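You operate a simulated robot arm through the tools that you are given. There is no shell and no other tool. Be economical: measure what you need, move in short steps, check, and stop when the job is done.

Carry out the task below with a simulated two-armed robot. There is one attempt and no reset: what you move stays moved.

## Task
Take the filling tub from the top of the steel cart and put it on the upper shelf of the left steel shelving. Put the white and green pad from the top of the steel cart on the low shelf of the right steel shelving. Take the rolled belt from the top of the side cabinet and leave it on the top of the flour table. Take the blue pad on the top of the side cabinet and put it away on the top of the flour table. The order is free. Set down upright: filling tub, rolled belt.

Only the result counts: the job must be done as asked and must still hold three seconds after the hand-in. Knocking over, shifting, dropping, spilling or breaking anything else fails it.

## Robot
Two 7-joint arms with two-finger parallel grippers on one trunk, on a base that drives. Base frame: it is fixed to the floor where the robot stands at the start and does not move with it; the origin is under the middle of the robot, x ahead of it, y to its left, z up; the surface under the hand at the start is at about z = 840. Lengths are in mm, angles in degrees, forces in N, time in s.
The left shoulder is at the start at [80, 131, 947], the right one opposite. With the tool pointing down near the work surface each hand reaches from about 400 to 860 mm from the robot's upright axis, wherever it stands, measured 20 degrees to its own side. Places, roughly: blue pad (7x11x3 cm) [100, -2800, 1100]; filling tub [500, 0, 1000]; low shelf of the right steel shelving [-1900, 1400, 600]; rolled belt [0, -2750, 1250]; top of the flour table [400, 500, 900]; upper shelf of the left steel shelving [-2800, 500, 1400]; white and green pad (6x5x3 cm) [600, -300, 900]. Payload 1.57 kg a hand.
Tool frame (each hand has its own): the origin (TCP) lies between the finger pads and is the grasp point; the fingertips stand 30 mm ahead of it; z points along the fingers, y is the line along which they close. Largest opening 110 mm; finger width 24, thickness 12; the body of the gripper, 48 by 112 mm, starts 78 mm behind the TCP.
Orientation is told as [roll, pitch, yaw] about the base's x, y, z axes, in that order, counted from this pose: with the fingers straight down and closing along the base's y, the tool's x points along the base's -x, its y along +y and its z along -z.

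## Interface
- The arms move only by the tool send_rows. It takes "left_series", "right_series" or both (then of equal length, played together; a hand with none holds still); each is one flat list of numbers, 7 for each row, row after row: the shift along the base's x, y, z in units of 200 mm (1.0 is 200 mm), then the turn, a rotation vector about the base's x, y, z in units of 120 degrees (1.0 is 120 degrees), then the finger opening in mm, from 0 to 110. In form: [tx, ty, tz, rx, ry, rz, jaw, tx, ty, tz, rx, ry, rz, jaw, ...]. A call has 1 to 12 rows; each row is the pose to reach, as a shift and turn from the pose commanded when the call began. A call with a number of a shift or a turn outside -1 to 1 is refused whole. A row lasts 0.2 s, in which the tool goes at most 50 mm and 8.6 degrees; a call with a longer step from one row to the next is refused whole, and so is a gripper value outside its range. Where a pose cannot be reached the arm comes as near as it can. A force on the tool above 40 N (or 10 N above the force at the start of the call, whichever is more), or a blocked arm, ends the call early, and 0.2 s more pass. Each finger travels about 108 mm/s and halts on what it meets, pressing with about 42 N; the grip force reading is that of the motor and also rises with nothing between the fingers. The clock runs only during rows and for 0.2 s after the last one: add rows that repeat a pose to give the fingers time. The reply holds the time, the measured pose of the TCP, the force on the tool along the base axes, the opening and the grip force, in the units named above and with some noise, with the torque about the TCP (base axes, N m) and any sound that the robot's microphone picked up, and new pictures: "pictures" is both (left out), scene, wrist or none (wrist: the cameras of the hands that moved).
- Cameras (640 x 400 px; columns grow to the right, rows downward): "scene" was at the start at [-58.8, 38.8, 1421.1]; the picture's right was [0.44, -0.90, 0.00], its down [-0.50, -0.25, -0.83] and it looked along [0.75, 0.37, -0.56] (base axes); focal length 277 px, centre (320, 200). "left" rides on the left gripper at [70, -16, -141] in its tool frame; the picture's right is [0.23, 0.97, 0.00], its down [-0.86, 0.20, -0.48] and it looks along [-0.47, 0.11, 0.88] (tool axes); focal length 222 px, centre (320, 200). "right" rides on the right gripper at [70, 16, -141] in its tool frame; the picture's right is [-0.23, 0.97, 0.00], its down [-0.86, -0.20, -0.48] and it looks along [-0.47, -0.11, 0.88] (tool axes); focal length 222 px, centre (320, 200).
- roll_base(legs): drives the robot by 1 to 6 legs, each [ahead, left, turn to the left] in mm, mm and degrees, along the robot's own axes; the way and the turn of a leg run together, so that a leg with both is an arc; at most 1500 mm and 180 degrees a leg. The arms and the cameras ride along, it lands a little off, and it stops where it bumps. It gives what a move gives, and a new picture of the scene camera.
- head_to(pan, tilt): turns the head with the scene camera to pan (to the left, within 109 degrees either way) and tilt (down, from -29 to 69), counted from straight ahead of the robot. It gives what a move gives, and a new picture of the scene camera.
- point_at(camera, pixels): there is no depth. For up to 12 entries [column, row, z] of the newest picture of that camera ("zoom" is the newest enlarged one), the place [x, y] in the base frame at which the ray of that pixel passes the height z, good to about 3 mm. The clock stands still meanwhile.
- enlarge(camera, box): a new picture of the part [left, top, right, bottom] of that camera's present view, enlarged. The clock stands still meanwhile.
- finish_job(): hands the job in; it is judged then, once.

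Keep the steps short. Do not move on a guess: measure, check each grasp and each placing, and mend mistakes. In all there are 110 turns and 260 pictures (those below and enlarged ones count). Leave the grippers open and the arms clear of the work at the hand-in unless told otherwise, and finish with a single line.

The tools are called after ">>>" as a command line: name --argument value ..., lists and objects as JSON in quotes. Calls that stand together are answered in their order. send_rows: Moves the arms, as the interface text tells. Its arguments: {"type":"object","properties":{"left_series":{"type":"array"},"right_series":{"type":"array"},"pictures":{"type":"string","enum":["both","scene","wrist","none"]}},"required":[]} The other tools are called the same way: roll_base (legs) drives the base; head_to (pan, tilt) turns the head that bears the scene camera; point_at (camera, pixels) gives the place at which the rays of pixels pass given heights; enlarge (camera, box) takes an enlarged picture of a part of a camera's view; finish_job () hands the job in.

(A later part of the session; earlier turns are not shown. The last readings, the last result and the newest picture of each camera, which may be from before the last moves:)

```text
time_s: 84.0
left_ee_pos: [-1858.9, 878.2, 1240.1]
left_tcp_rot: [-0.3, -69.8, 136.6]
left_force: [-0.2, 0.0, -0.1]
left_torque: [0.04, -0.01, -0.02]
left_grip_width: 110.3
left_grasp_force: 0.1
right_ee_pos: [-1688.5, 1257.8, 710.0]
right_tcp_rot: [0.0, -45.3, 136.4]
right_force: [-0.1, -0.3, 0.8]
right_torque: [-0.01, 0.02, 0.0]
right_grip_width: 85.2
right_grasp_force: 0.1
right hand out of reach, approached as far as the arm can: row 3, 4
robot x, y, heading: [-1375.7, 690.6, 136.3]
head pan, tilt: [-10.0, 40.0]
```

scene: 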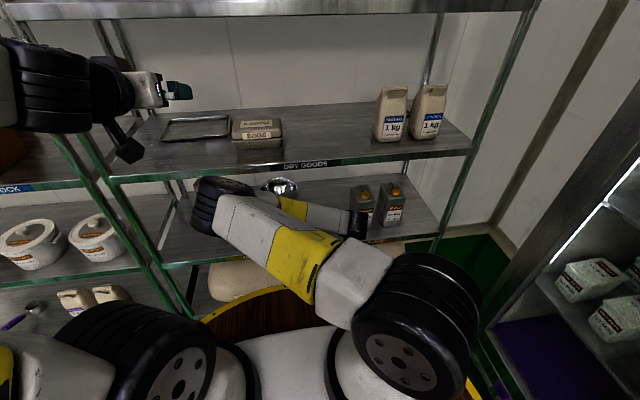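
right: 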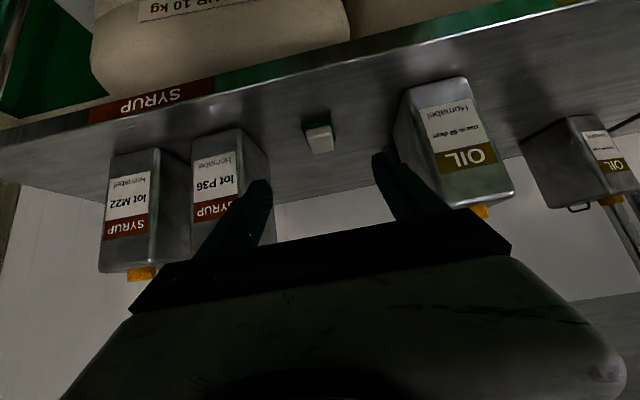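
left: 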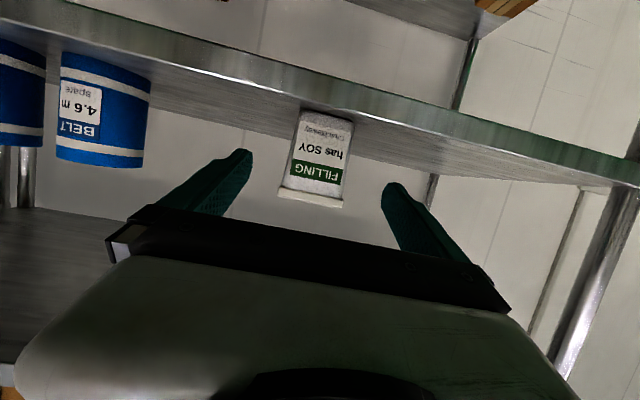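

The pad stands alone on the low shelf between the cans. Now I back out 420 mm and raise the right hand to travel height.

>>> roll_base --legs '[[-420, 0, 0]]'

>>> send_rows --right_series '[0, 0, 0.24, 0, 0, 0, 85, 0, 0, 0.48, 0, 0, 0, 85, 0, 0, 0.72, 0, 0, 0, 85, 0, 0, 0.96, 0, 0, 0, 85]' --pictures "none"

>>> send_rows --right_series '[0.1, -0.1, 0.2, 0, 0, 0, 85, 0.2, -0.2, 0.4, 0, 0, 0, 85, 0.3, -0.3, 0.6, 0, 0, 0, 85, 0.4, -0.4, 0.8, 0, 0, 0, 85, 0.4, -0.4, 1.0, 0, 0, 0, 85]' --pictures "scene"

```text
time_s: 86.6
left_ee_pos: [-1554.9, 586.7, 1240.2]
left_tcp_rot: [-0.2, -69.8, 136.6]
left_force: [-0.3, -0.1, -0.2]
left_torque: [0.01, -0.01, 0.01]
left_grip_width: 109.9
left_grasp_force: 0.0
right_ee_pos: [-1384.7, 969.9, 711.4]
right_tcp_rot: [0.0, -45.2, 136.6]
right_force: [0.0, -0.5, -0.1]
right_torque: [0.02, 0.02, -0.01]
right_grip_width: 85.1
right_grasp_force: 0.1
robot x, y, heading: [-1065.7, 399.2, 136.5]
head pan, tilt: [-10.0, 40.0]
```

scene: 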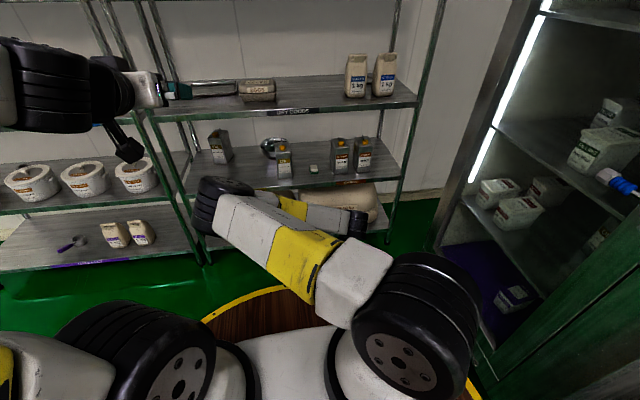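

```text
time_s: 87.6
left_ee_pos: [-1554.8, 587.0, 1240.5]
left_tcp_rot: [-0.4, -69.9, 137.1]
left_force: [-2.4, -4.1, 5.0]
left_torque: [-0.16, -0.73, -0.56]
left_grip_width: 109.9
left_grasp_force: 0.1
right_ee_pos: [-1385.7, 969.1, 903.7]
right_tcp_rot: [0.1, -45.4, 136.6]
right_force: [-0.3, 0.8, -0.1]
right_torque: [0.0, -0.01, 0.02]
right_grip_width: 85.0
right_grasp_force: 0.2
robot x, y, heading: [-1064.9, 400.5, 136.6]
head pan, tilt: [-10.0, 40.0]
```

```text
time_s: 88.0
left_ee_pos: [-1562.5, 583.5, 1249.1]
left_tcp_rot: [-1.9, -70.8, 139.6]
left_force: [-2.4, 0.5, -0.3]
left_torque: [-0.03, -0.11, -0.15]
left_grip_width: 109.7
left_grasp_force: 0.2
right_ee_pos: [-1368.4, 955.6, 930.9]
right_tcp_rot: [-0.3, -45.0, 136.6]
right_force: [-1.1, 0.1, 0.3]
right_torque: [0.02, -0.05, 0.01]
right_grip_width: 84.9
right_grasp_force: 0.0
robot x, y, heading: [-1068.7, 399.8, 136.5]
head pan, tilt: [-10.0, 40.0]
stopped in row 1 (left hand): the force on the tool passed its limit at 93 N (the readings are from after the stop); the commanded pose is now the measured one
```

scene: 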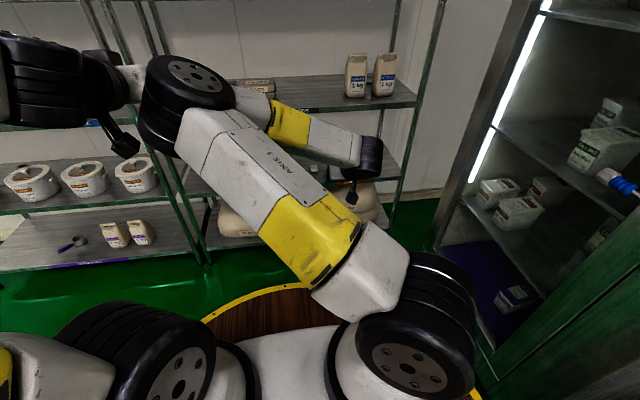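

The right elbow touched the left hand, nothing else. I move the left hand 150 mm to the left, away from it.

>>> send_rows --left_series '[-0.1, -0.11, 0, 0, 0, 0, 110, -0.2, -0.22, 0, 0, 0, 0, 110, -0.3, -0.33, 0, 0, 0, 0, 110, -0.4, -0.44, 0, 0, 0, 0, 110, -0.52, -0.55, 0, 0, 0, 0, 110]' --pictures "scene"

```text
time_s: 89.2
left_ee_pos: [-1666.0, 474.2, 1250.0]
left_tcp_rot: [-1.9, -70.7, 139.5]
left_force: [0.3, 0.2, 0.0]
left_torque: [-0.05, 0.01, 0.02]
left_grip_width: 110.3
left_grasp_force: 0.1
right_ee_pos: [-1367.9, 955.4, 932.2]
right_tcp_rot: [-0.3, -45.2, 136.5]
right_force: [0.1, 0.4, 0.4]
right_torque: [0.01, 0.01, 0.01]
right_grip_width: 85.1
right_grasp_force: 0.1
robot x, y, heading: [-1070.1, 401.7, 136.7]
head pan, tilt: [-10.0, 40.0]
```

scene: 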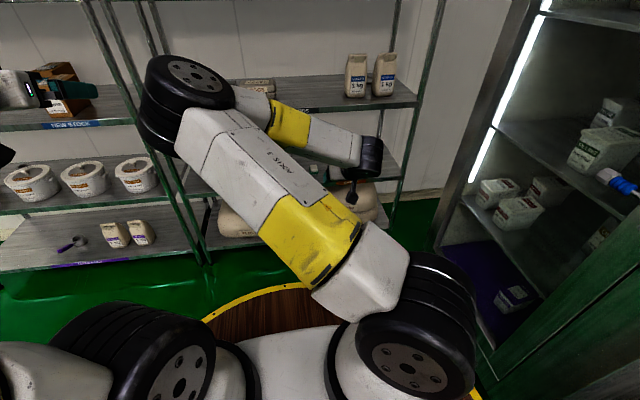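

Now the right hand up and out to the right with +32 degrees, the posture it had before.

>>> send_rows --right_series '[0.136, -0.035, 0.165, 0, 0, 0.0445, 85, 0.272, -0.069, 0.33, 0, 0, 0.089, 85, 0.408, -0.104, 0.495, 0, 0, 0.1335, 85, 0.543, -0.138, 0.66, 0, 0, 0.178, 85, 0.679, -0.173, 0.825, 0, 0, 0.2225, 85, 0.815, -0.207, 0.99, 0, 0, 0.267, 85, 0.815, -0.207, 0.99, 0, 0, 0.267, 85]' --pictures "scene"

```text
time_s: 90.8
left_ee_pos: [-1664.4, 472.6, 1249.2]
left_tcp_rot: [-1.8, -70.8, 139.3]
left_force: [0.6, 0.3, 0.7]
left_torque: [0.0, 0.0, 0.0]
left_grip_width: 109.9
left_grasp_force: 0.0
right_ee_pos: [-1205.8, 913.0, 1130.3]
right_tcp_rot: [-0.3, -45.2, 168.6]
right_force: [0.5, 0.1, -0.1]
right_torque: [0.02, -0.01, -0.01]
right_grip_width: 85.1
right_grasp_force: 0.0
robot x, y, heading: [-1069.3, 394.6, 136.6]
head pan, tilt: [-10.0, 40.0]
```

scene: 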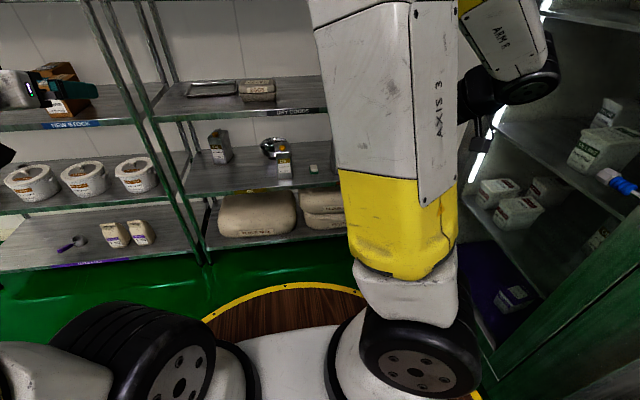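

Arms are tucked. I drive back along the corridor to about (-350,-30), then look toward the gap to the side cabinet.

>>> roll_base --legs '[[-814, -185, 0]]'

>>> head_to --pan 109 --tilt 45

```text
time_s: 95.2
left_ee_pos: [-949.9, 50.8, 1250.1]
left_tcp_rot: [-1.8, -70.8, 139.5]
left_force: [0.8, -0.2, -0.8]
left_torque: [-0.01, 0.0, 0.01]
left_grip_width: 110.5
left_grasp_force: 0.1
right_ee_pos: [-491.0, 493.3, 1129.3]
right_tcp_rot: [-0.3, -45.2, 168.8]
right_force: [-0.6, 0.2, 0.2]
right_torque: [-0.04, 0.01, 0.01]
right_grip_width: 85.0
right_grasp_force: 0.1
robot x, y, heading: [-351.2, -19.8, 136.5]
head pan, tilt: [-10.0, 40.0]
```

scene: 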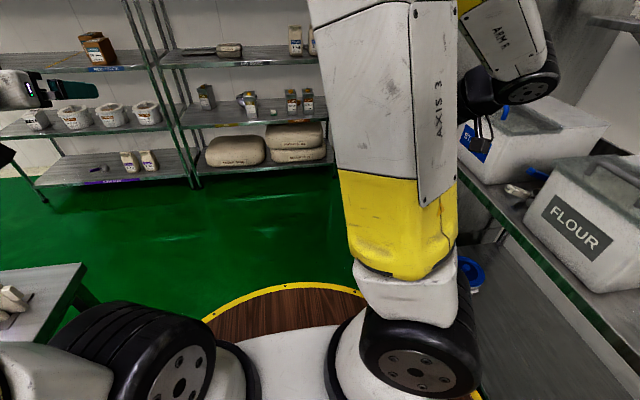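

```text
time_s: 97.2
left_ee_pos: [-949.2, 50.8, 1250.4]
left_tcp_rot: [-1.8, -70.8, 139.6]
left_force: [-0.2, -0.9, -0.7]
left_torque: [-0.02, -0.01, 0.01]
left_grip_width: 109.9
left_grasp_force: 0.0
right_ee_pos: [-491.0, 492.2, 1128.9]
right_tcp_rot: [-0.3, -45.2, 168.8]
right_force: [0.1, -0.4, 0.4]
right_torque: [0.0, 0.0, 0.01]
right_grip_width: 85.1
right_grasp_force: 0.0
robot x, y, heading: [-354.2, -16.9, 136.8]
head pan, tilt: [108.9, 45.0]
```

scene: 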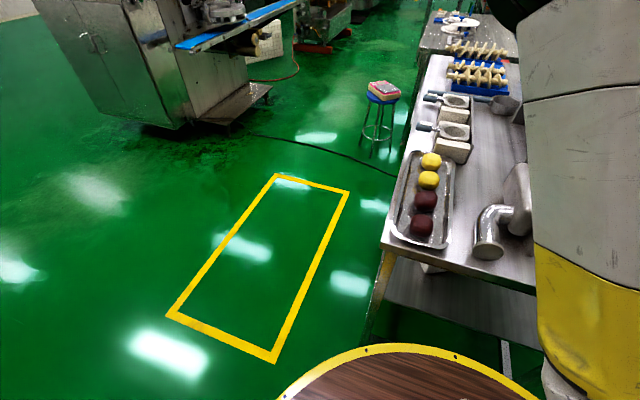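

The gap is free. I drive through it, midway between the table corner and the cart handle, to about (-100,-1360).

>>> roll_base --legs '[[-438, 196, 0], [-668, 607, 0]]'

>>> head_to --pan 109 --tilt 12

```text
time_s: 104.4
left_ee_pos: [-691.4, -1297.9, 1250.3]
left_tcp_rot: [-1.8, -70.8, 139.9]
left_force: [0.1, 0.7, -0.9]
left_torque: [0.0, 0.02, 0.0]
left_grip_width: 109.9
left_grasp_force: 0.1
right_ee_pos: [-235.4, -853.8, 1129.6]
right_tcp_rot: [-0.3, -45.3, 169.2]
right_force: [-0.2, 1.3, 0.7]
right_torque: [0.01, -0.02, 0.04]
right_grip_width: 85.1
right_grasp_force: 0.0
robot x, y, heading: [-95.7, -1369.5, 137.1]
head pan, tilt: [108.9, 45.0]
```

scene: 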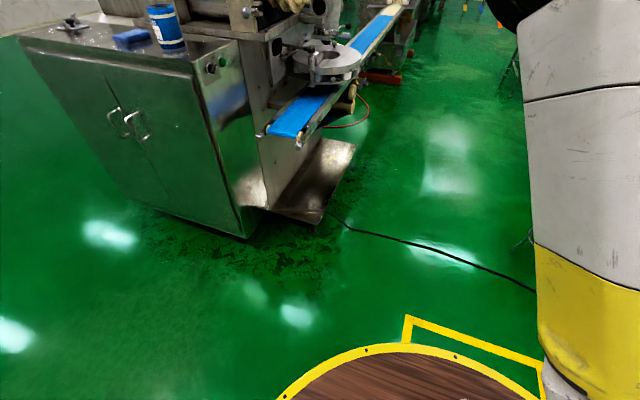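

```text
time_s: 105.4
left_ee_pos: [-692.2, -1297.0, 1250.7]
left_tcp_rot: [-1.8, -70.8, 139.9]
left_force: [-0.1, -0.9, -0.1]
left_torque: [-0.04, -0.03, 0.01]
left_grip_width: 110.5
left_grasp_force: 0.0
right_ee_pos: [-236.0, -854.1, 1129.4]
right_tcp_rot: [-0.3, -45.2, 169.1]
right_force: [0.0, -0.4, 0.4]
right_torque: [0.0, 0.0, -0.01]
right_grip_width: 84.8
right_grasp_force: 0.0
robot x, y, heading: [-96.1, -1364.1, 137.1]
head pan, tilt: [108.9, 12.0]
```

scene: 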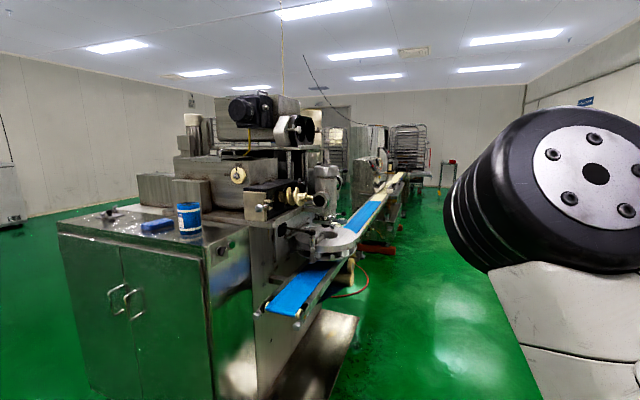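

Open floor here. I turn left 133 degrees to face the cabinet and look.

>>> roll_base --legs '[[0, 0, 133]]'

>>> head_to --pan 0 --tilt 28

```text
time_s: 111.3
left_ee_pos: [259.7, -1848.5, 1250.6]
left_tcp_rot: [-1.7, -70.8, -87.3]
left_force: [-0.5, 1.2, 0.1]
left_torque: [0.0, -0.02, 0.02]
left_grip_width: 110.2
left_grasp_force: 0.1
right_ee_pos: [-376.8, -1816.5, 1129.6]
right_tcp_rot: [-0.4, -45.2, -58.1]
right_force: [-0.6, 0.7, 0.5]
right_torque: [0.0, 0.01, -0.03]
right_grip_width: 84.9
right_grasp_force: 0.1
robot x, y, heading: [-97.0, -1369.8, -89.9]
head pan, tilt: [108.9, 12.0]
```

scene: 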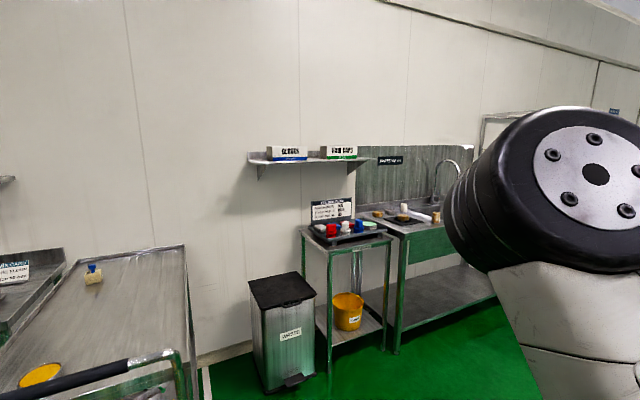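

```text
time_s: 113.2
left_ee_pos: [259.3, -1848.1, 1251.3]
left_tcp_rot: [-1.8, -70.8, -87.3]
left_force: [0.6, 0.2, -0.9]
left_torque: [-0.03, 0.0, -0.01]
left_grip_width: 110.1
left_grasp_force: 0.1
right_ee_pos: [-376.2, -1816.8, 1129.2]
right_tcp_rot: [-0.4, -45.2, -58.2]
right_force: [0.0, 0.3, 0.4]
right_torque: [-0.01, -0.01, 0.0]
right_grip_width: 85.2
right_grasp_force: 0.1
robot x, y, heading: [-93.4, -1362.9, -90.1]
head pan, tilt: [0.0, 28.0]
```

scene: 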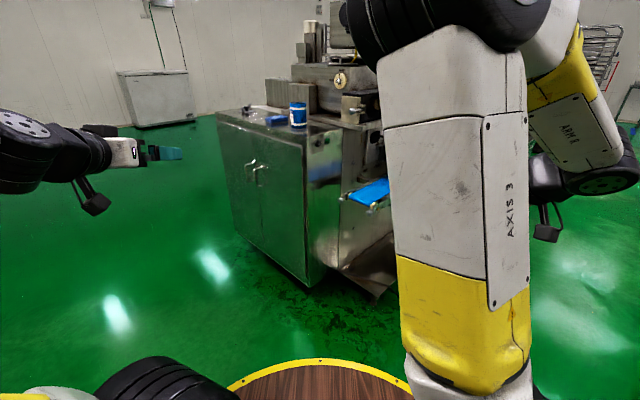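

I measure the cabinet's foot points and its top corners.

>>> point_at --camera "scene" --pixels '[[310, 287, 0], [237, 232, 0], [346, 262, 0], [308, 139, 1000], [215, 113, 1000], [342, 128, 1000], [308, 139, 1050], [215, 113, 1050], [342, 128, 1050], [298, 126, 1030], [276, 122, 1030]]'

>>> enlarge --camera "scene" --box '[200, 80, 360, 180]'

```text
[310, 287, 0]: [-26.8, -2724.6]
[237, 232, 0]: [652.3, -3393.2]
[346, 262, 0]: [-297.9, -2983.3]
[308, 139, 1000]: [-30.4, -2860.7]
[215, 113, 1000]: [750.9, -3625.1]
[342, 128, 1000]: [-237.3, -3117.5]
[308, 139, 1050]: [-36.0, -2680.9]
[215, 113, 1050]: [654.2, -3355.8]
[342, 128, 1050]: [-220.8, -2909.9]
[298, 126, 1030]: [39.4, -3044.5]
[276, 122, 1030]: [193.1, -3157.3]
```

```text
4.00 times, centred on (280, 130) of scene
```

zoom: 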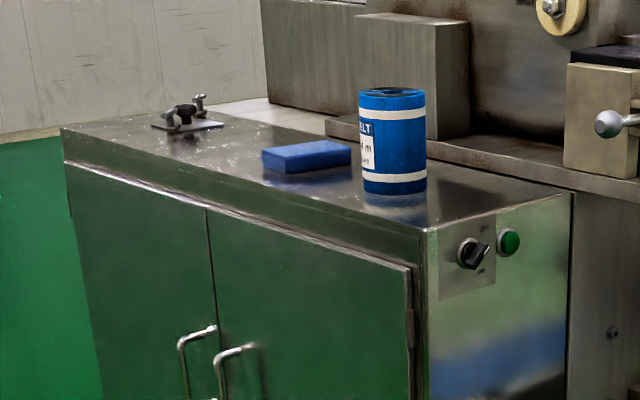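

Cabinet front faces (+0.70,+0.71). I drive to about (460,-1960) and turn right 44.6 degrees to face it squarely.

>>> roll_base --legs '[[600, 550, 0], [0, 0, -44.6]]'

>>> head_to --pan 0 --tilt 28

```text
time_s: 119.6
left_ee_pos: [369.5, -2558.4, 1251.9]
left_tcp_rot: [-1.9, -70.8, -131.6]
left_force: [-0.2, -0.1, -1.1]
left_torque: [0.03, -0.01, -0.01]
left_grip_width: 110.0
left_grasp_force: 0.0
right_ee_pos: [-59.8, -2091.3, 1128.7]
right_tcp_rot: [-0.4, -45.3, -102.6]
right_force: [0.3, -0.1, -1.1]
right_torque: [0.02, -0.02, -0.03]
right_grip_width: 85.1
right_grasp_force: 0.1
robot x, y, heading: [453.4, -1964.5, -134.8]
head pan, tilt: [0.0, 28.0]
```

scene: 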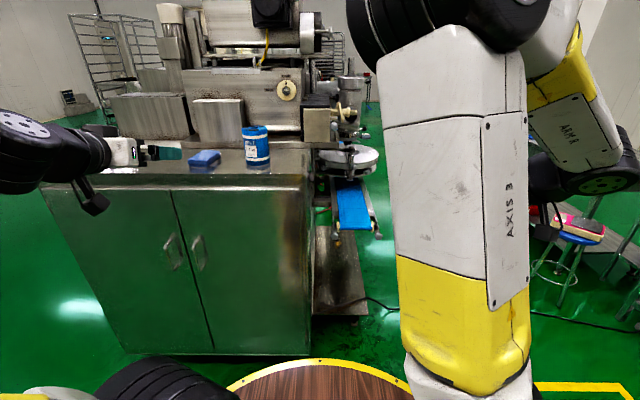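

```text
time_s: 120.2
left_ee_pos: [369.3, -2558.3, 1250.2]
left_tcp_rot: [-2.0, -70.8, -131.7]
left_force: [0.3, -0.5, -1.3]
left_torque: [-0.01, -0.02, 0.01]
left_grip_width: 109.7
left_grasp_force: 0.0
right_ee_pos: [-60.5, -2091.3, 1129.4]
right_tcp_rot: [-0.2, -45.2, -102.6]
right_force: [-0.8, 0.2, 0.7]
right_torque: [0.01, -0.01, -0.01]
right_grip_width: 84.9
right_grasp_force: 0.0
robot x, y, heading: [455.4, -1963.0, -134.4]
head pan, tilt: [0.0, 28.0]
```

scene: 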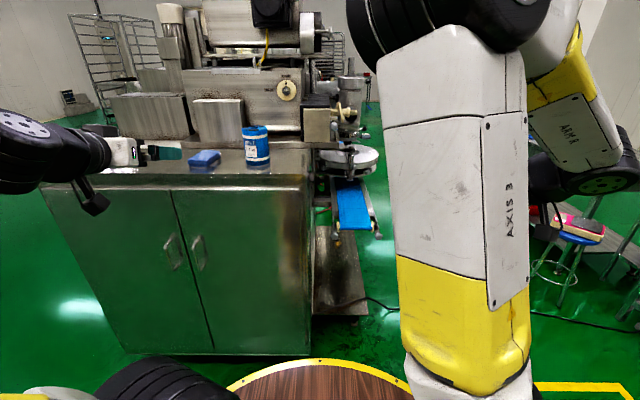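

>>> point_at --camera "scene" --pixels '[[309, 182, 1000], [309, 182, 1050], [309, 182, 1080], [309, 182, 1110], [50, 185, 1050], [50, 185, 1080], [310, 350, 0], [310, 350, 100]]'

>>> enlarge --camera "scene" --box '[140, 110, 330, 230]'

```text
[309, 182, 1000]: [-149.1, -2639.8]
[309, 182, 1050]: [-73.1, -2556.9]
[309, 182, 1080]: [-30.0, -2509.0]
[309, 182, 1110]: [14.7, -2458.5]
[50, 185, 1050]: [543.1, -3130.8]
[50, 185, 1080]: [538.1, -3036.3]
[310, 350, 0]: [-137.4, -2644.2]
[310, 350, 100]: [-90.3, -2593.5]
```

```text
3.33 times, centred on (235, 170) of scene
```

zoom: 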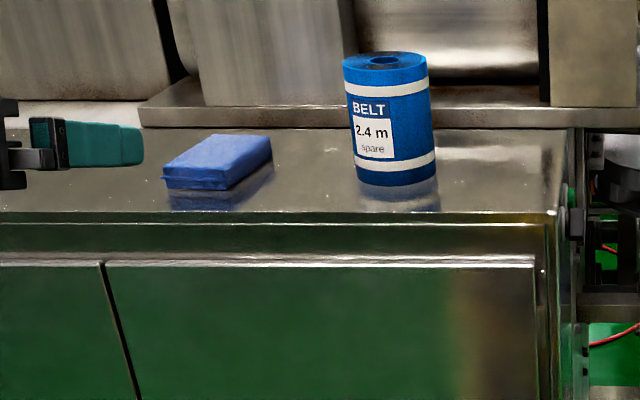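

>>> point_at --camera "zoom" --pixels '[[553, 212, 1050], [553, 212, 1070], [553, 212, 1090], [553, 212, 1110], [395, 178, 1080], [436, 178, 1080], [358, 180, 1080], [163, 186, 1080], [228, 190, 1080], [270, 160, 1080], [10, 210, 1080]]'

```text
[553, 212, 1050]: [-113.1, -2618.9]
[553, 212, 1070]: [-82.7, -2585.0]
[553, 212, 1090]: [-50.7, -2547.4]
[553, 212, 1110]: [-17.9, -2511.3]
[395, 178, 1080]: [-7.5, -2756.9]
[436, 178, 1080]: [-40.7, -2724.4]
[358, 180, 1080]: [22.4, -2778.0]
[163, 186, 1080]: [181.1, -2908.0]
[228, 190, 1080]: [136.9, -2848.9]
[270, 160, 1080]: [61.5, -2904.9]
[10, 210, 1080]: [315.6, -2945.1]
```

Triangulating the corner gives a cabinet top of z about 1093. Now the item outlines at that height.

>>> point_at --camera "zoom" --pixels '[[163, 187, 1093], [228, 191, 1093], [272, 160, 1095], [164, 176, 1118], [228, 180, 1118], [271, 142, 1118], [212, 134, 1118], [360, 181, 1093], [398, 187, 1093], [438, 176, 1093]]'

>>> enlarge --camera "left" --box '[0, 0, 640, 400]'

```text
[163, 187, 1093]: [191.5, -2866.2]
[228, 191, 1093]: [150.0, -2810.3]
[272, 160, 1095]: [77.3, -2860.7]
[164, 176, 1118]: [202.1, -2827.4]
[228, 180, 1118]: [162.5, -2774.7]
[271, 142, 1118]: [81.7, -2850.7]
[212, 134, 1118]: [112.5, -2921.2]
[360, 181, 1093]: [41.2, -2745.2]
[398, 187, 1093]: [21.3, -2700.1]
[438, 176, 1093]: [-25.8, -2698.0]
```

```text
1.00 times, centred on (320, 200) of left (not enlarged: the box is as wide or as high as the picture)
```

zoom: 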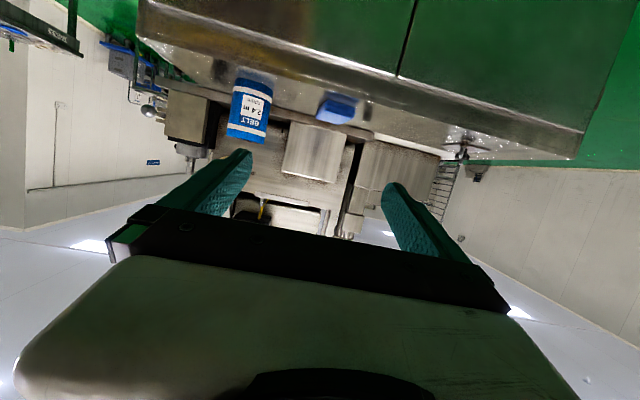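

>>> enlarge --camera "left" --box '[200, 60, 380, 160]'

```text
3.56 times, centred on (290, 110) of left
```

zoom: 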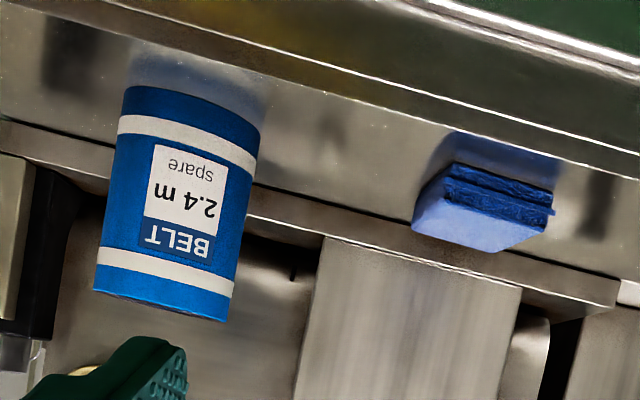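

>>> point_at --camera "zoom" --pixels '[[457, 161, 1093], [556, 188, 1093], [442, 200, 1120], [547, 230, 1120], [412, 228, 1120], [490, 252, 1120], [125, 92, 1093], [260, 130, 1093], [200, 97, 1093], [442, 200, 1110], [547, 230, 1110]]'

```text
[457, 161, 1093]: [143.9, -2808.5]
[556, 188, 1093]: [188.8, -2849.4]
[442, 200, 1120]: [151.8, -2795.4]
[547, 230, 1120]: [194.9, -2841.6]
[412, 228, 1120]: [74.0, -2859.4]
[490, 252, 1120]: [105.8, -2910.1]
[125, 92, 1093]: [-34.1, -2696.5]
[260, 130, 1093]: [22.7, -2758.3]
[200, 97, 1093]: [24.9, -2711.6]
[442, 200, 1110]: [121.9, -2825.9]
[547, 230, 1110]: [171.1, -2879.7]
```

Pad: centre about (135,-2848), long axis at -142 degrees. Belt roll: about 86 mm thick, centre about (-6,-2736), z 1093–1215. I turn both hands fingers-down, left at yaw -142 for the pad, right at -134.6 for the belt, and raise them.

>>> send_rows --left_series '[0, 0, 0.028, 0.0449, -0.0479, -0.0083, 110, 0, 0, 0.056, 0.0898, -0.0957, -0.0166, 110, 0, 0, 0.083, 0.1347, -0.1436, -0.0249, 110, 0, 0, 0.111, 0.1796, -0.1915, -0.0332, 110, 0, 0, 0.139, 0.2244, -0.2393, -0.0415, 110, 0, 0, 0.167, 0.2693, -0.2872, -0.0498, 110, 0, 0, 0.194, 0.3142, -0.3351, -0.0581, 110, 0, 0, 0.222, 0.3591, -0.3829, -0.0664, 110, 0, 0, 0.25, 0.404, -0.4308, -0.0747, 110]' --right_series '[0, 0, 0.089, 0.0372, -0.0203, -0.0281, 110, 0, 0, 0.178, 0.0744, -0.0406, -0.0561, 110, 0, 0, 0.267, 0.1117, -0.0609, -0.0842, 110, 0, 0, 0.356, 0.1489, -0.0812, -0.1123, 110, 0, 0, 0.444, 0.1861, -0.1015, -0.1403, 110, 0, 0, 0.533, 0.2233, -0.1218, -0.1684, 110, 0, 0, 0.622, 0.2606, -0.1421, -0.1965, 110, 0, 0, 0.711, 0.2978, -0.1624, -0.2245, 110, 0, 0, 0.8, 0.335, -0.1827, -0.2526, 110]' --pictures "scene"

```text
time_s: 122.2
left_ee_pos: [370.9, -2559.3, 1300.5]
left_tcp_rot: [-1.8, 0.0, -142.1]
left_force: [0.2, -0.2, 1.0]
left_torque: [-0.01, 0.02, -0.01]
left_grip_width: 109.8
left_grasp_force: 0.0
right_ee_pos: [-60.1, -2091.1, 1289.9]
right_tcp_rot: [-0.4, 0.1, -134.7]
right_force: [-0.2, 0.3, 0.1]
right_torque: [0.0, 0.02, -0.02]
right_grip_width: 110.1
right_grasp_force: 0.0
robot x, y, heading: [454.2, -1964.4, -134.9]
head pan, tilt: [0.0, 28.0]
```

scene: 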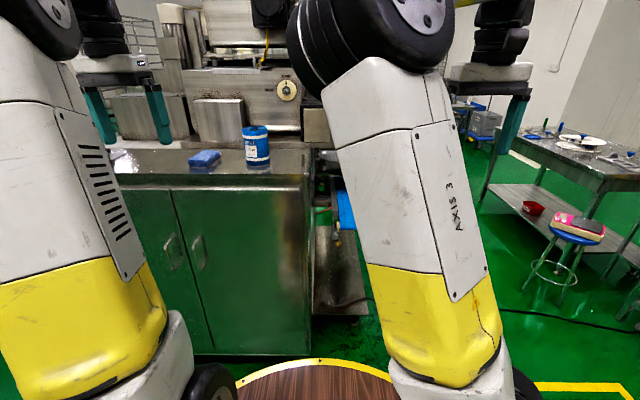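

Drive left 303 and ahead 232 mm to stand before the two items.

>>> roll_base --legs '[[0, 303, 0], [232, 0, 0]]'

>>> head_to --pan 0 --tilt 30

>>> enlarge --camera "scene" --box '[200, 80, 440, 230]'

```text
time_s: 125.5
left_ee_pos: [425.0, -2934.7, 1300.0]
left_tcp_rot: [-1.9, -0.1, -141.9]
left_force: [-0.7, -0.4, -0.2]
left_torque: [-0.03, 0.05, 0.02]
left_grip_width: 110.2
left_grasp_force: 0.0
right_ee_pos: [-5.5, -2465.8, 1289.6]
right_tcp_rot: [-0.3, 0.1, -134.5]
right_force: [0.7, -0.1, 0.7]
right_torque: [0.0, 0.0, -0.01]
right_grip_width: 110.1
right_grasp_force: 0.1
robot x, y, heading: [509.2, -2337.5, -134.5]
head pan, tilt: [0.0, 28.0]
```

scene: 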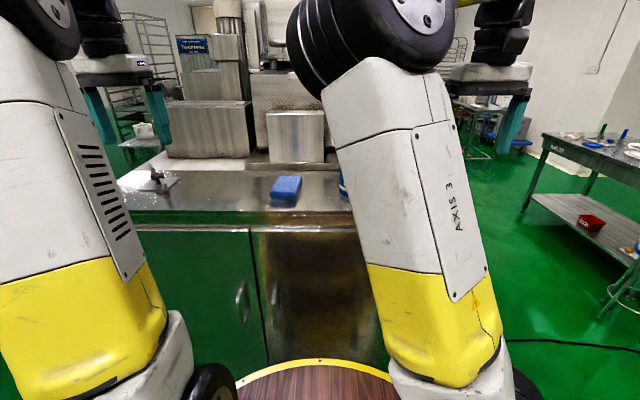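

```text
time_s: 126.2
left_ee_pos: [424.6, -2934.4, 1300.8]
left_tcp_rot: [-1.8, 0.0, -142.1]
left_force: [-0.1, 0.1, 0.0]
left_torque: [-0.01, -0.01, 0.0]
left_grip_width: 110.1
left_grasp_force: 0.1
right_ee_pos: [-7.1, -2466.7, 1290.4]
right_tcp_rot: [-0.3, 0.1, -134.5]
right_force: [-0.1, -0.3, 0.3]
right_torque: [-0.01, 0.03, -0.01]
right_grip_width: 109.9
right_grasp_force: 0.0
robot x, y, heading: [509.3, -2342.0, -134.8]
head pan, tilt: [0.0, 30.0]
```

scene: 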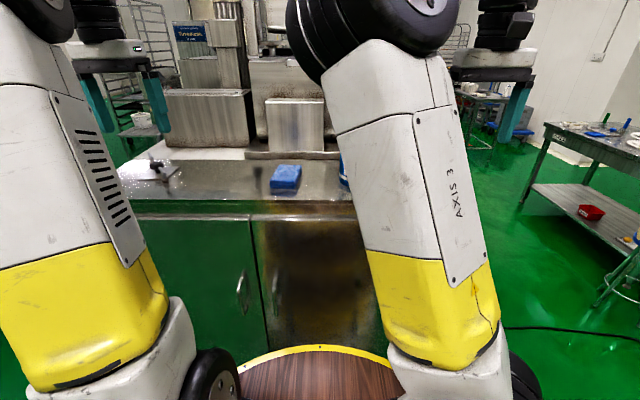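

```text
2.67 times, centred on (320, 155) of scene
```

zoom: 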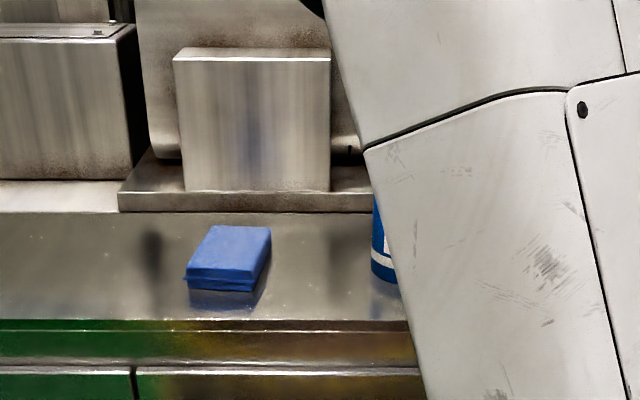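

>>> point_at --camera "zoom" --pixels '[[188, 284, 1093], [253, 291, 1093], [191, 266, 1120], [254, 271, 1120], [271, 229, 1120], [209, 226, 1120], [271, 250, 1093], [300, 330, 1093], [399, 283, 1093]]'

```text
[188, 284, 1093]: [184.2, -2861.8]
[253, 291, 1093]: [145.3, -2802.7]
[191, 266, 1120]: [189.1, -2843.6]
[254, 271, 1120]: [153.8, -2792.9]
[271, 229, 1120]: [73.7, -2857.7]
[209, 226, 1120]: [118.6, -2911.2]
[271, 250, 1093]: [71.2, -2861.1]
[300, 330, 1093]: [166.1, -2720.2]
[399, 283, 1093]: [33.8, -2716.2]
```

Pad centre refined to (132,-2854). The left hand moves over it in two calls, and its 1.8-degree roll is corrected.

>>> send_rows --left_series '[-0.195, 0.053, -0.02, -0.0118, -0.0092, 0, 110, -0.39, 0.106, -0.04, -0.0118, -0.0092, 0, 110, -0.585, 0.159, -0.06, -0.0118, -0.0092, 0, 110, -0.78, 0.212, -0.08, -0.0118, -0.0092, 0, 110, -0.975, 0.265, -0.1, -0.0118, -0.0092, 0, 110]' --pictures "none"

>>> send_rows --left_series '[-0.16, 0.045, -0.13, 0, 0, 0, 110, -0.32, 0.09, -0.27, 0, 0, 0, 110, -0.485, 0.135, -0.4, 0, 0, 0, 110, -0.485, 0.135, -0.4, 0, 0, 0, 110]' --pictures "both"

```text
time_s: 127.4
left_ee_pos: [229.3, -2880.7, 1279.7]
left_tcp_rot: [-0.1, -0.1, -141.9]
left_force: [0.4, -1.1, 0.5]
left_torque: [0.02, 0.04, 0.0]
left_grip_width: 110.2
left_grasp_force: 0.1
right_ee_pos: [-6.4, -2466.7, 1290.4]
right_tcp_rot: [-0.3, 0.1, -134.5]
right_force: [0.4, 0.7, 0.0]
right_torque: [-0.01, 0.06, 0.02]
right_grip_width: 110.0
right_grasp_force: 0.0
robot x, y, heading: [509.2, -2341.1, -134.5]
head pan, tilt: [0.0, 30.0]
```

```text
time_s: 128.4
left_ee_pos: [133.0, -2853.7, 1200.1]
left_tcp_rot: [-0.2, -0.1, -142.0]
left_force: [-0.5, 0.6, -0.2]
left_torque: [0.02, -0.02, 0.0]
left_grip_width: 110.1
left_grasp_force: 0.0
right_ee_pos: [-6.5, -2466.8, 1289.6]
right_tcp_rot: [-0.3, 0.2, -134.5]
right_force: [0.4, 0.0, 0.0]
right_torque: [-0.01, 0.02, 0.03]
right_grip_width: 110.1
right_grasp_force: 0.0
robot x, y, heading: [505.5, -2340.1, -134.8]
head pan, tilt: [0.0, 30.0]
```

scene: 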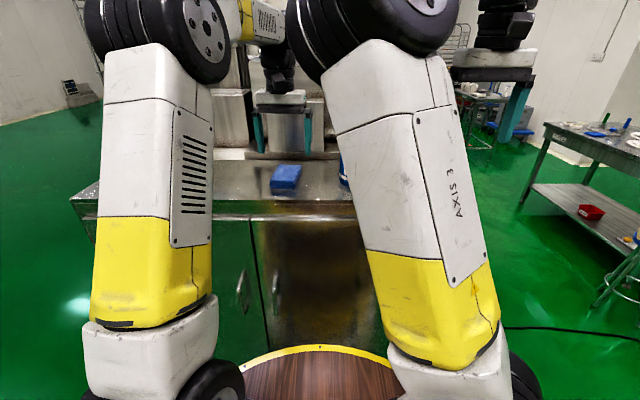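
left: 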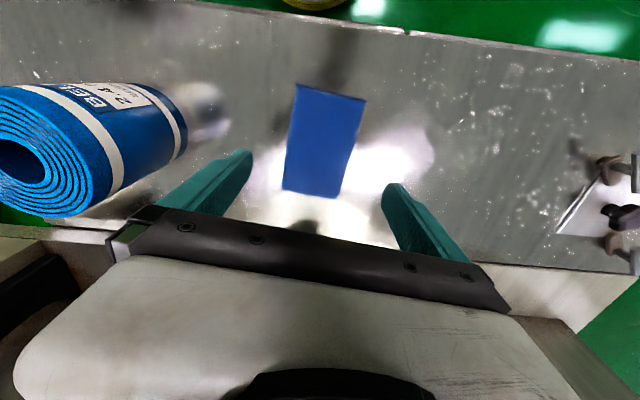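

>>> point_at --camera "left" --pixels '[[296, 85, 1121], [365, 98, 1121], [345, 197, 1121], [283, 188, 1121]]'

```text
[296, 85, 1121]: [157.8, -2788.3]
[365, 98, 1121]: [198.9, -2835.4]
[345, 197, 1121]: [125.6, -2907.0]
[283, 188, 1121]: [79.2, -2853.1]
```

The wrist camera gives the centre (140,-2846), axis -138. I adjust, go down to z 1128 and close.

>>> send_rows --left_series '[0.03, 0.035, -0.12, 0, 0, 0.033, 110, 0.03, 0.035, -0.24, 0, 0, 0.033, 110, 0.03, 0.035, -0.36, 0, 0, 0.033, 110, 0.03, 0.035, -0.36, 0, 0, 0.033, 80, 0.03, 0.035, -0.36, 0, 0, 0.033, 50, 0.03, 0.035, -0.36, 0, 0, 0.033, 45, 0.03, 0.035, -0.36, 0, 0, 0.033, 45]' --pictures "wrist"

```text
time_s: 130.0
left_ee_pos: [139.4, -2847.5, 1129.4]
left_tcp_rot: [-0.1, -0.2, -137.9]
left_force: [3.1, -8.3, 20.9]
left_torque: [-0.55, -0.54, -0.35]
left_grip_width: 67.6
left_grasp_force: 41.9
right_ee_pos: [-5.5, -2466.7, 1289.5]
right_tcp_rot: [-0.3, 0.1, -134.6]
right_force: [0.0, -0.4, 0.3]
right_torque: [0.0, 0.01, 0.01]
right_grip_width: 110.0
right_grasp_force: 0.1
robot x, y, heading: [510.6, -2342.9, -134.2]
head pan, tilt: [0.0, 30.0]
```

left: 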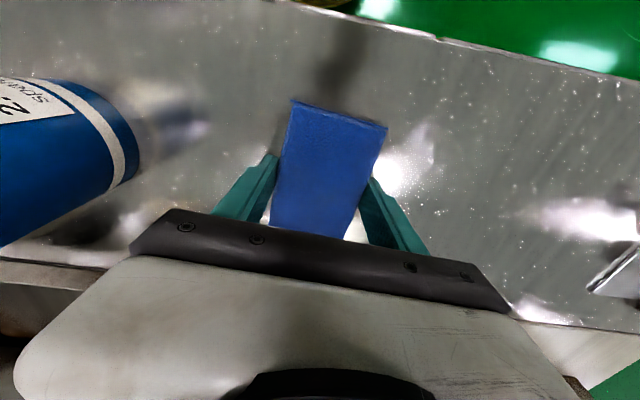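

Held at 67.6 mm (fingertips touch the top lightly). I lift 160 mm.

>>> send_rows --left_series '[0, 0, 0.1, 0, 0, 0, 45, 0, 0, 0.25, 0, 0, 0, 45, 0, 0, 0.45, 0, 0, 0, 45, 0, 0, 0.65, 0, 0, 0, 45, 0, 0, 0.8, 0, 0, 0, 45]' --pictures "wrist"

>>> send_rows --left_series '[0.19, -0.06, 0, 0, 0, 0, 45, 0.38, -0.12, 0, 0, 0, 0, 45, 0.57, -0.18, 0, 0, 0, 0, 45, 0.76, -0.24, 0, 0, 0, 0, 45, 0.98, -0.3, 0, 0, 0, 0, 45]' --pictures "scene"

```text
time_s: 131.2
left_ee_pos: [139.1, -2847.2, 1288.5]
left_tcp_rot: [-0.2, 0.1, -138.0]
left_force: [-0.5, 0.5, -0.7]
left_torque: [0.0, 0.01, 0.0]
left_grip_width: 67.4
left_grasp_force: 42.0
right_ee_pos: [-5.0, -2465.6, 1289.1]
right_tcp_rot: [-0.3, 0.1, -134.5]
right_force: [-0.3, -0.7, 0.6]
right_torque: [0.01, -0.03, 0.0]
right_grip_width: 110.3
right_grasp_force: 0.1
robot x, y, heading: [508.2, -2337.6, -134.4]
head pan, tilt: [0.0, 30.0]
```

left: 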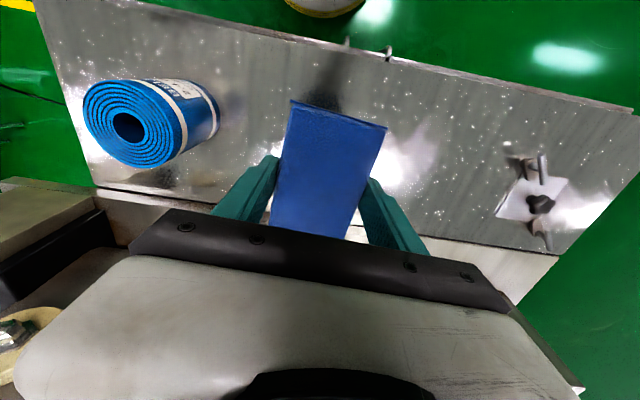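

```text
time_s: 132.4
left_ee_pos: [334.7, -2907.5, 1291.4]
left_tcp_rot: [-0.1, 0.0, -138.2]
left_force: [-0.2, 0.5, 0.4]
left_torque: [-0.01, 0.0, 0.01]
left_grip_width: 67.1
left_grasp_force: 41.5
right_ee_pos: [-6.5, -2465.8, 1290.4]
right_tcp_rot: [-0.4, 0.1, -134.7]
right_force: [-0.1, 0.3, -0.2]
right_torque: [0.04, -0.07, -0.01]
right_grip_width: 109.9
right_grasp_force: 0.1
robot x, y, heading: [506.8, -2343.4, -134.7]
head pan, tilt: [0.0, 30.0]
```

scene: 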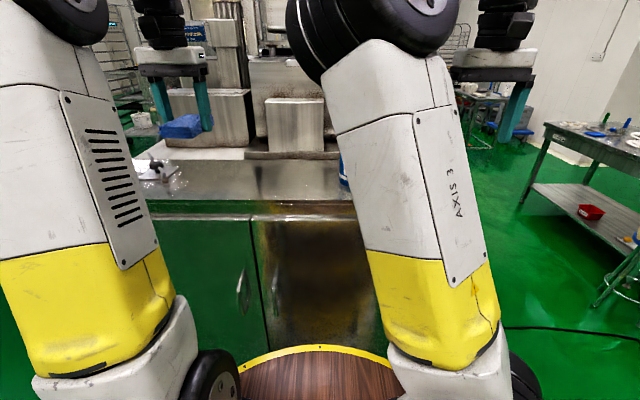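

The pad is held. Now the right hand toward the belt: 170 mm along -y and 30 mm up, then look with its camera.

>>> send_rows --right_series '[0, -0.21, 0.04, 0, 0, 0, 110, 0, -0.42, 0.08, 0, 0, 0, 110, 0, -0.63, 0.12, 0, 0, 0, 110, 0, -0.85, 0.15, 0, 0, 0, 110]' --pictures "wrist"

>>> enlarge --camera "right" --box '[200, 40, 520, 240]'

```text
time_s: 133.4
left_ee_pos: [335.4, -2907.3, 1289.1]
left_tcp_rot: [0.0, 0.0, -138.0]
left_force: [0.3, 0.9, 0.0]
left_torque: [0.0, -0.04, 0.02]
left_grip_width: 67.3
left_grasp_force: 42.3
right_ee_pos: [-6.6, -2635.6, 1320.7]
right_tcp_rot: [-0.3, 0.0, -134.6]
right_force: [0.0, 0.3, 0.3]
right_torque: [-0.06, 0.03, 0.0]
right_grip_width: 110.0
right_grasp_force: 0.1
robot x, y, heading: [508.7, -2341.4, -134.5]
head pan, tilt: [0.0, 30.0]
```

right: 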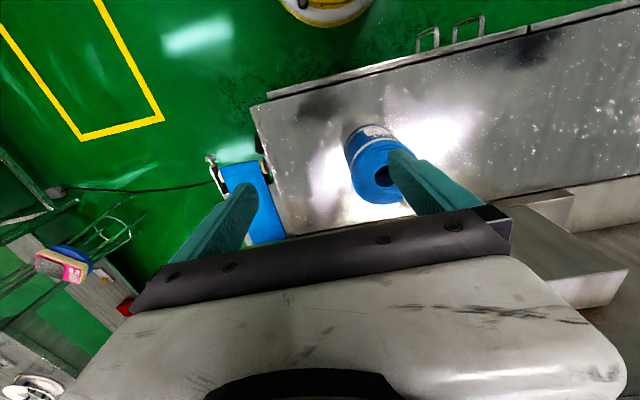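

```text
2.00 times, centred on (360, 140) of right
```

zoom: 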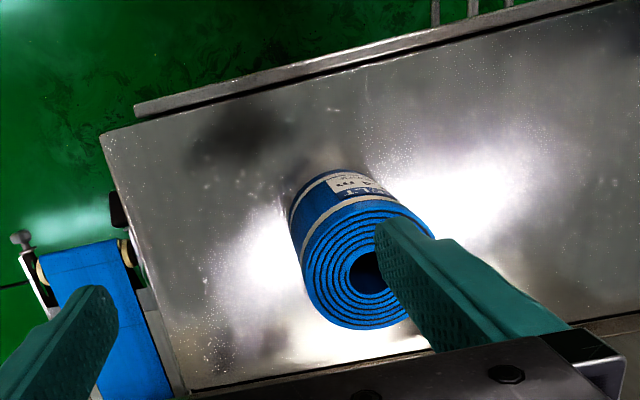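

>>> point_at --camera "zoom" --pixels '[[369, 272, 1190], [369, 272, 1205], [369, 272, 1220], [302, 268, 1205], [365, 328, 1205], [432, 232, 1205], [350, 205, 1205], [102, 140, 1093], [291, 205, 1093]]'

```text
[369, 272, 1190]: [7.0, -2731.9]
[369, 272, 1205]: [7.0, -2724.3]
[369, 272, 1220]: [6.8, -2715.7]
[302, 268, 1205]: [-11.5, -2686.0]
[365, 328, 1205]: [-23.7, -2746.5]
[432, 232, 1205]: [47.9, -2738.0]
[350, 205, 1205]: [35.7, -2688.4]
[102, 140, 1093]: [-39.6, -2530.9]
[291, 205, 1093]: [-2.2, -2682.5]
```

The belt's core lies at about (5,-2727). I move over it at z 1300 and look straight.

>>> send_rows --right_series '[0.029, -0.229, -0.05, 0, 0, 0, 110, 0.058, -0.457, -0.1, 0, 0, 0, 110, 0.058, -0.457, -0.1, 0, 0, 0, 110]' --pictures "both"

>>> enlarge --camera "right" --box '[200, 100, 440, 250]'

```text
time_s: 134.2
left_ee_pos: [335.6, -2906.6, 1289.1]
left_tcp_rot: [-0.1, 0.0, -138.0]
left_force: [-0.2, -0.9, -0.7]
left_torque: [0.03, 0.04, -0.04]
left_grip_width: 66.8
left_grasp_force: 42.0
right_ee_pos: [6.5, -2728.5, 1299.7]
right_tcp_rot: [-0.3, 0.2, -134.6]
right_force: [0.1, 0.0, -0.3]
right_torque: [0.02, -0.02, 0.03]
right_grip_width: 110.1
right_grasp_force: 0.1
robot x, y, heading: [507.5, -2340.7, -134.8]
head pan, tilt: [0.0, 30.0]
```

scene: 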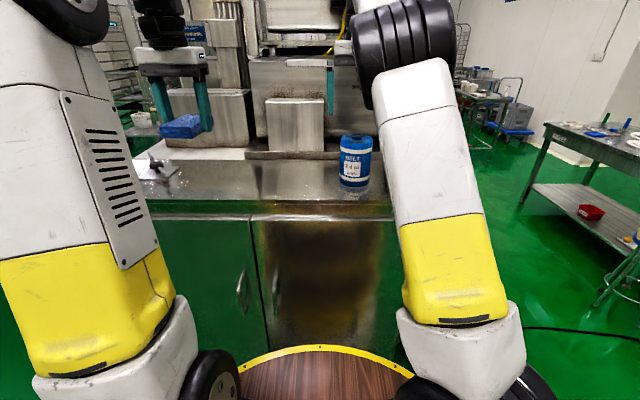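
right: 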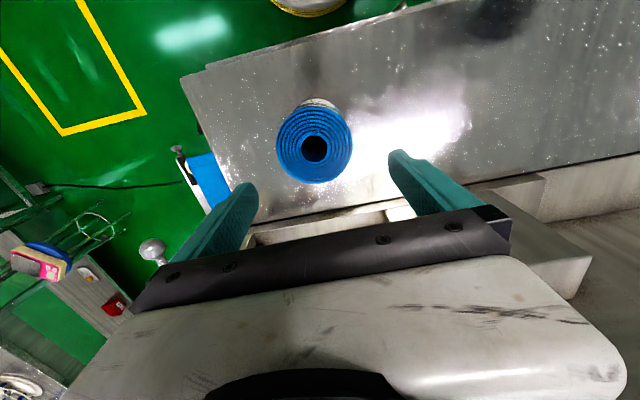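

```text
2.67 times, centred on (320, 175) of right
```

zoom: 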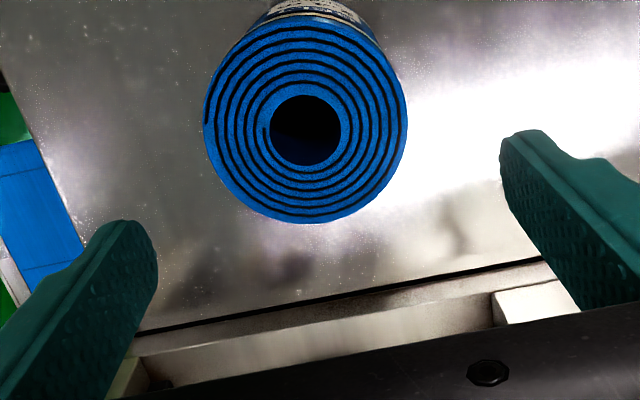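

>>> point_at --camera "zoom" --pixels '[[306, 126, 1195], [306, 126, 1205], [306, 126, 1215], [203, 120, 1205], [408, 125, 1205], [306, 224, 1205], [306, 25, 1205]]'

>>> enlarge --camera "scene" --box '[300, 110, 420, 210]'

```text
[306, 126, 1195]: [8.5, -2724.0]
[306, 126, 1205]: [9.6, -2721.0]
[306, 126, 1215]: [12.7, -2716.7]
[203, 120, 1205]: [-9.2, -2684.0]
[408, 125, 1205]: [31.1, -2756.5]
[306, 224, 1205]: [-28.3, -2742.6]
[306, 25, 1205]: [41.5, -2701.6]
```

```text
4.00 times, centred on (360, 160) of scene
```

zoom: 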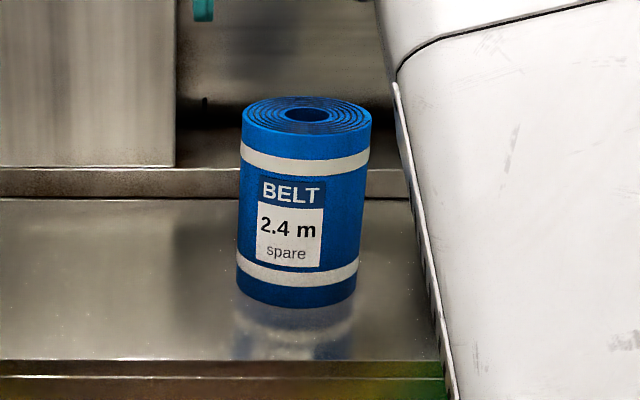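

>>> point_at --camera "zoom" --pixels '[[307, 114, 1195], [307, 114, 1205], [307, 114, 1215], [307, 114, 1225], [296, 308, 1093], [237, 285, 1093], [357, 285, 1093]]'

```text
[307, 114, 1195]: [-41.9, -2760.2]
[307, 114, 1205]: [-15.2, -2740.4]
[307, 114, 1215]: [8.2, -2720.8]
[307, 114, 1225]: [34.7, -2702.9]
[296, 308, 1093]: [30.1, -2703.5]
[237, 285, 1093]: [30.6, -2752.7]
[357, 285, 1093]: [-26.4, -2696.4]
```

Top of the roll at z 1214, axis about (6,-2722), diameter about 82. I go down to TCP z 1167, still open, and look.

>>> send_rows --right_series '[0, 0.03, -0.1, 0, 0, 0, 110, 0, 0.03, -0.25, 0, 0, 0, 110, 0, 0.03, -0.4, 0, 0, 0, 110, 0, 0.03, -0.55, 0, 0, 0, 110, 0, 0.03, -0.665, 0, 0, 0, 110, 0, 0.03, -0.665, 0, 0, 0, 110]' --pictures "both"

```text
time_s: 135.6
left_ee_pos: [336.2, -2907.5, 1289.4]
left_tcp_rot: [-0.1, -0.2, -138.0]
left_force: [0.1, -0.4, -0.5]
left_torque: [0.01, 0.02, -0.05]
left_grip_width: 67.0
left_grasp_force: 42.1
right_ee_pos: [6.0, -2721.3, 1165.4]
right_tcp_rot: [-0.3, 0.1, -134.5]
right_force: [0.7, 0.1, -0.5]
right_torque: [0.02, -0.06, -0.02]
right_grip_width: 110.0
right_grasp_force: 0.0
robot x, y, heading: [510.2, -2337.3, -134.4]
head pan, tilt: [0.0, 30.0]
```

scene: 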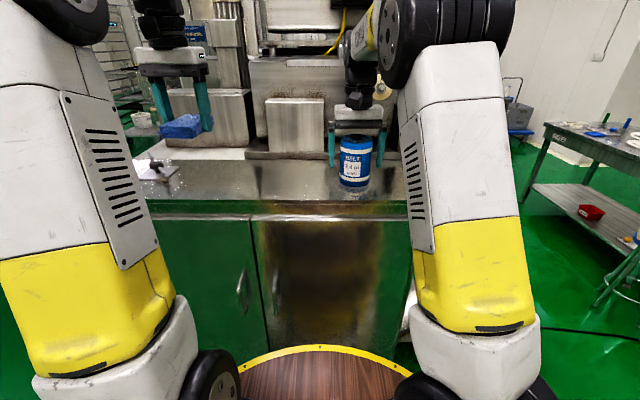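
right: 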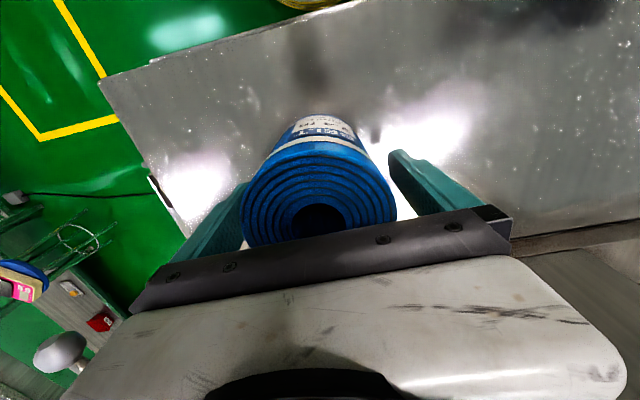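

The fingers straddle the roll without force. I close, then check.

>>> send_rows --right_series '[0, 0, 0, 0, 0, 0, 95, 0, 0, 0, 0, 0, 0, 80, 0, 0, 0, 0, 0, 0, 65, 0, 0, 0, 0, 0, 0, 60, 0, 0, 0, 0, 0, 0, 60]' --pictures "wrist"

```text
time_s: 136.8
left_ee_pos: [336.7, -2908.3, 1289.4]
left_tcp_rot: [-0.1, -0.1, -138.0]
left_force: [0.3, -0.4, -1.3]
left_torque: [-0.01, 0.02, 0.0]
left_grip_width: 67.0
left_grasp_force: 42.1
right_ee_pos: [5.8, -2722.2, 1167.0]
right_tcp_rot: [-0.4, 0.0, -134.5]
right_force: [1.7, -2.3, 1.2]
right_torque: [-0.29, -0.25, -0.02]
right_grip_width: 79.0
right_grasp_force: 41.8
robot x, y, heading: [510.3, -2340.1, -134.6]
head pan, tilt: [0.0, 30.0]
```

right: 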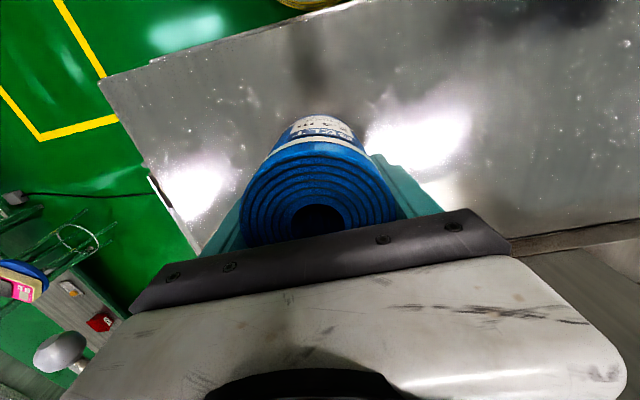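

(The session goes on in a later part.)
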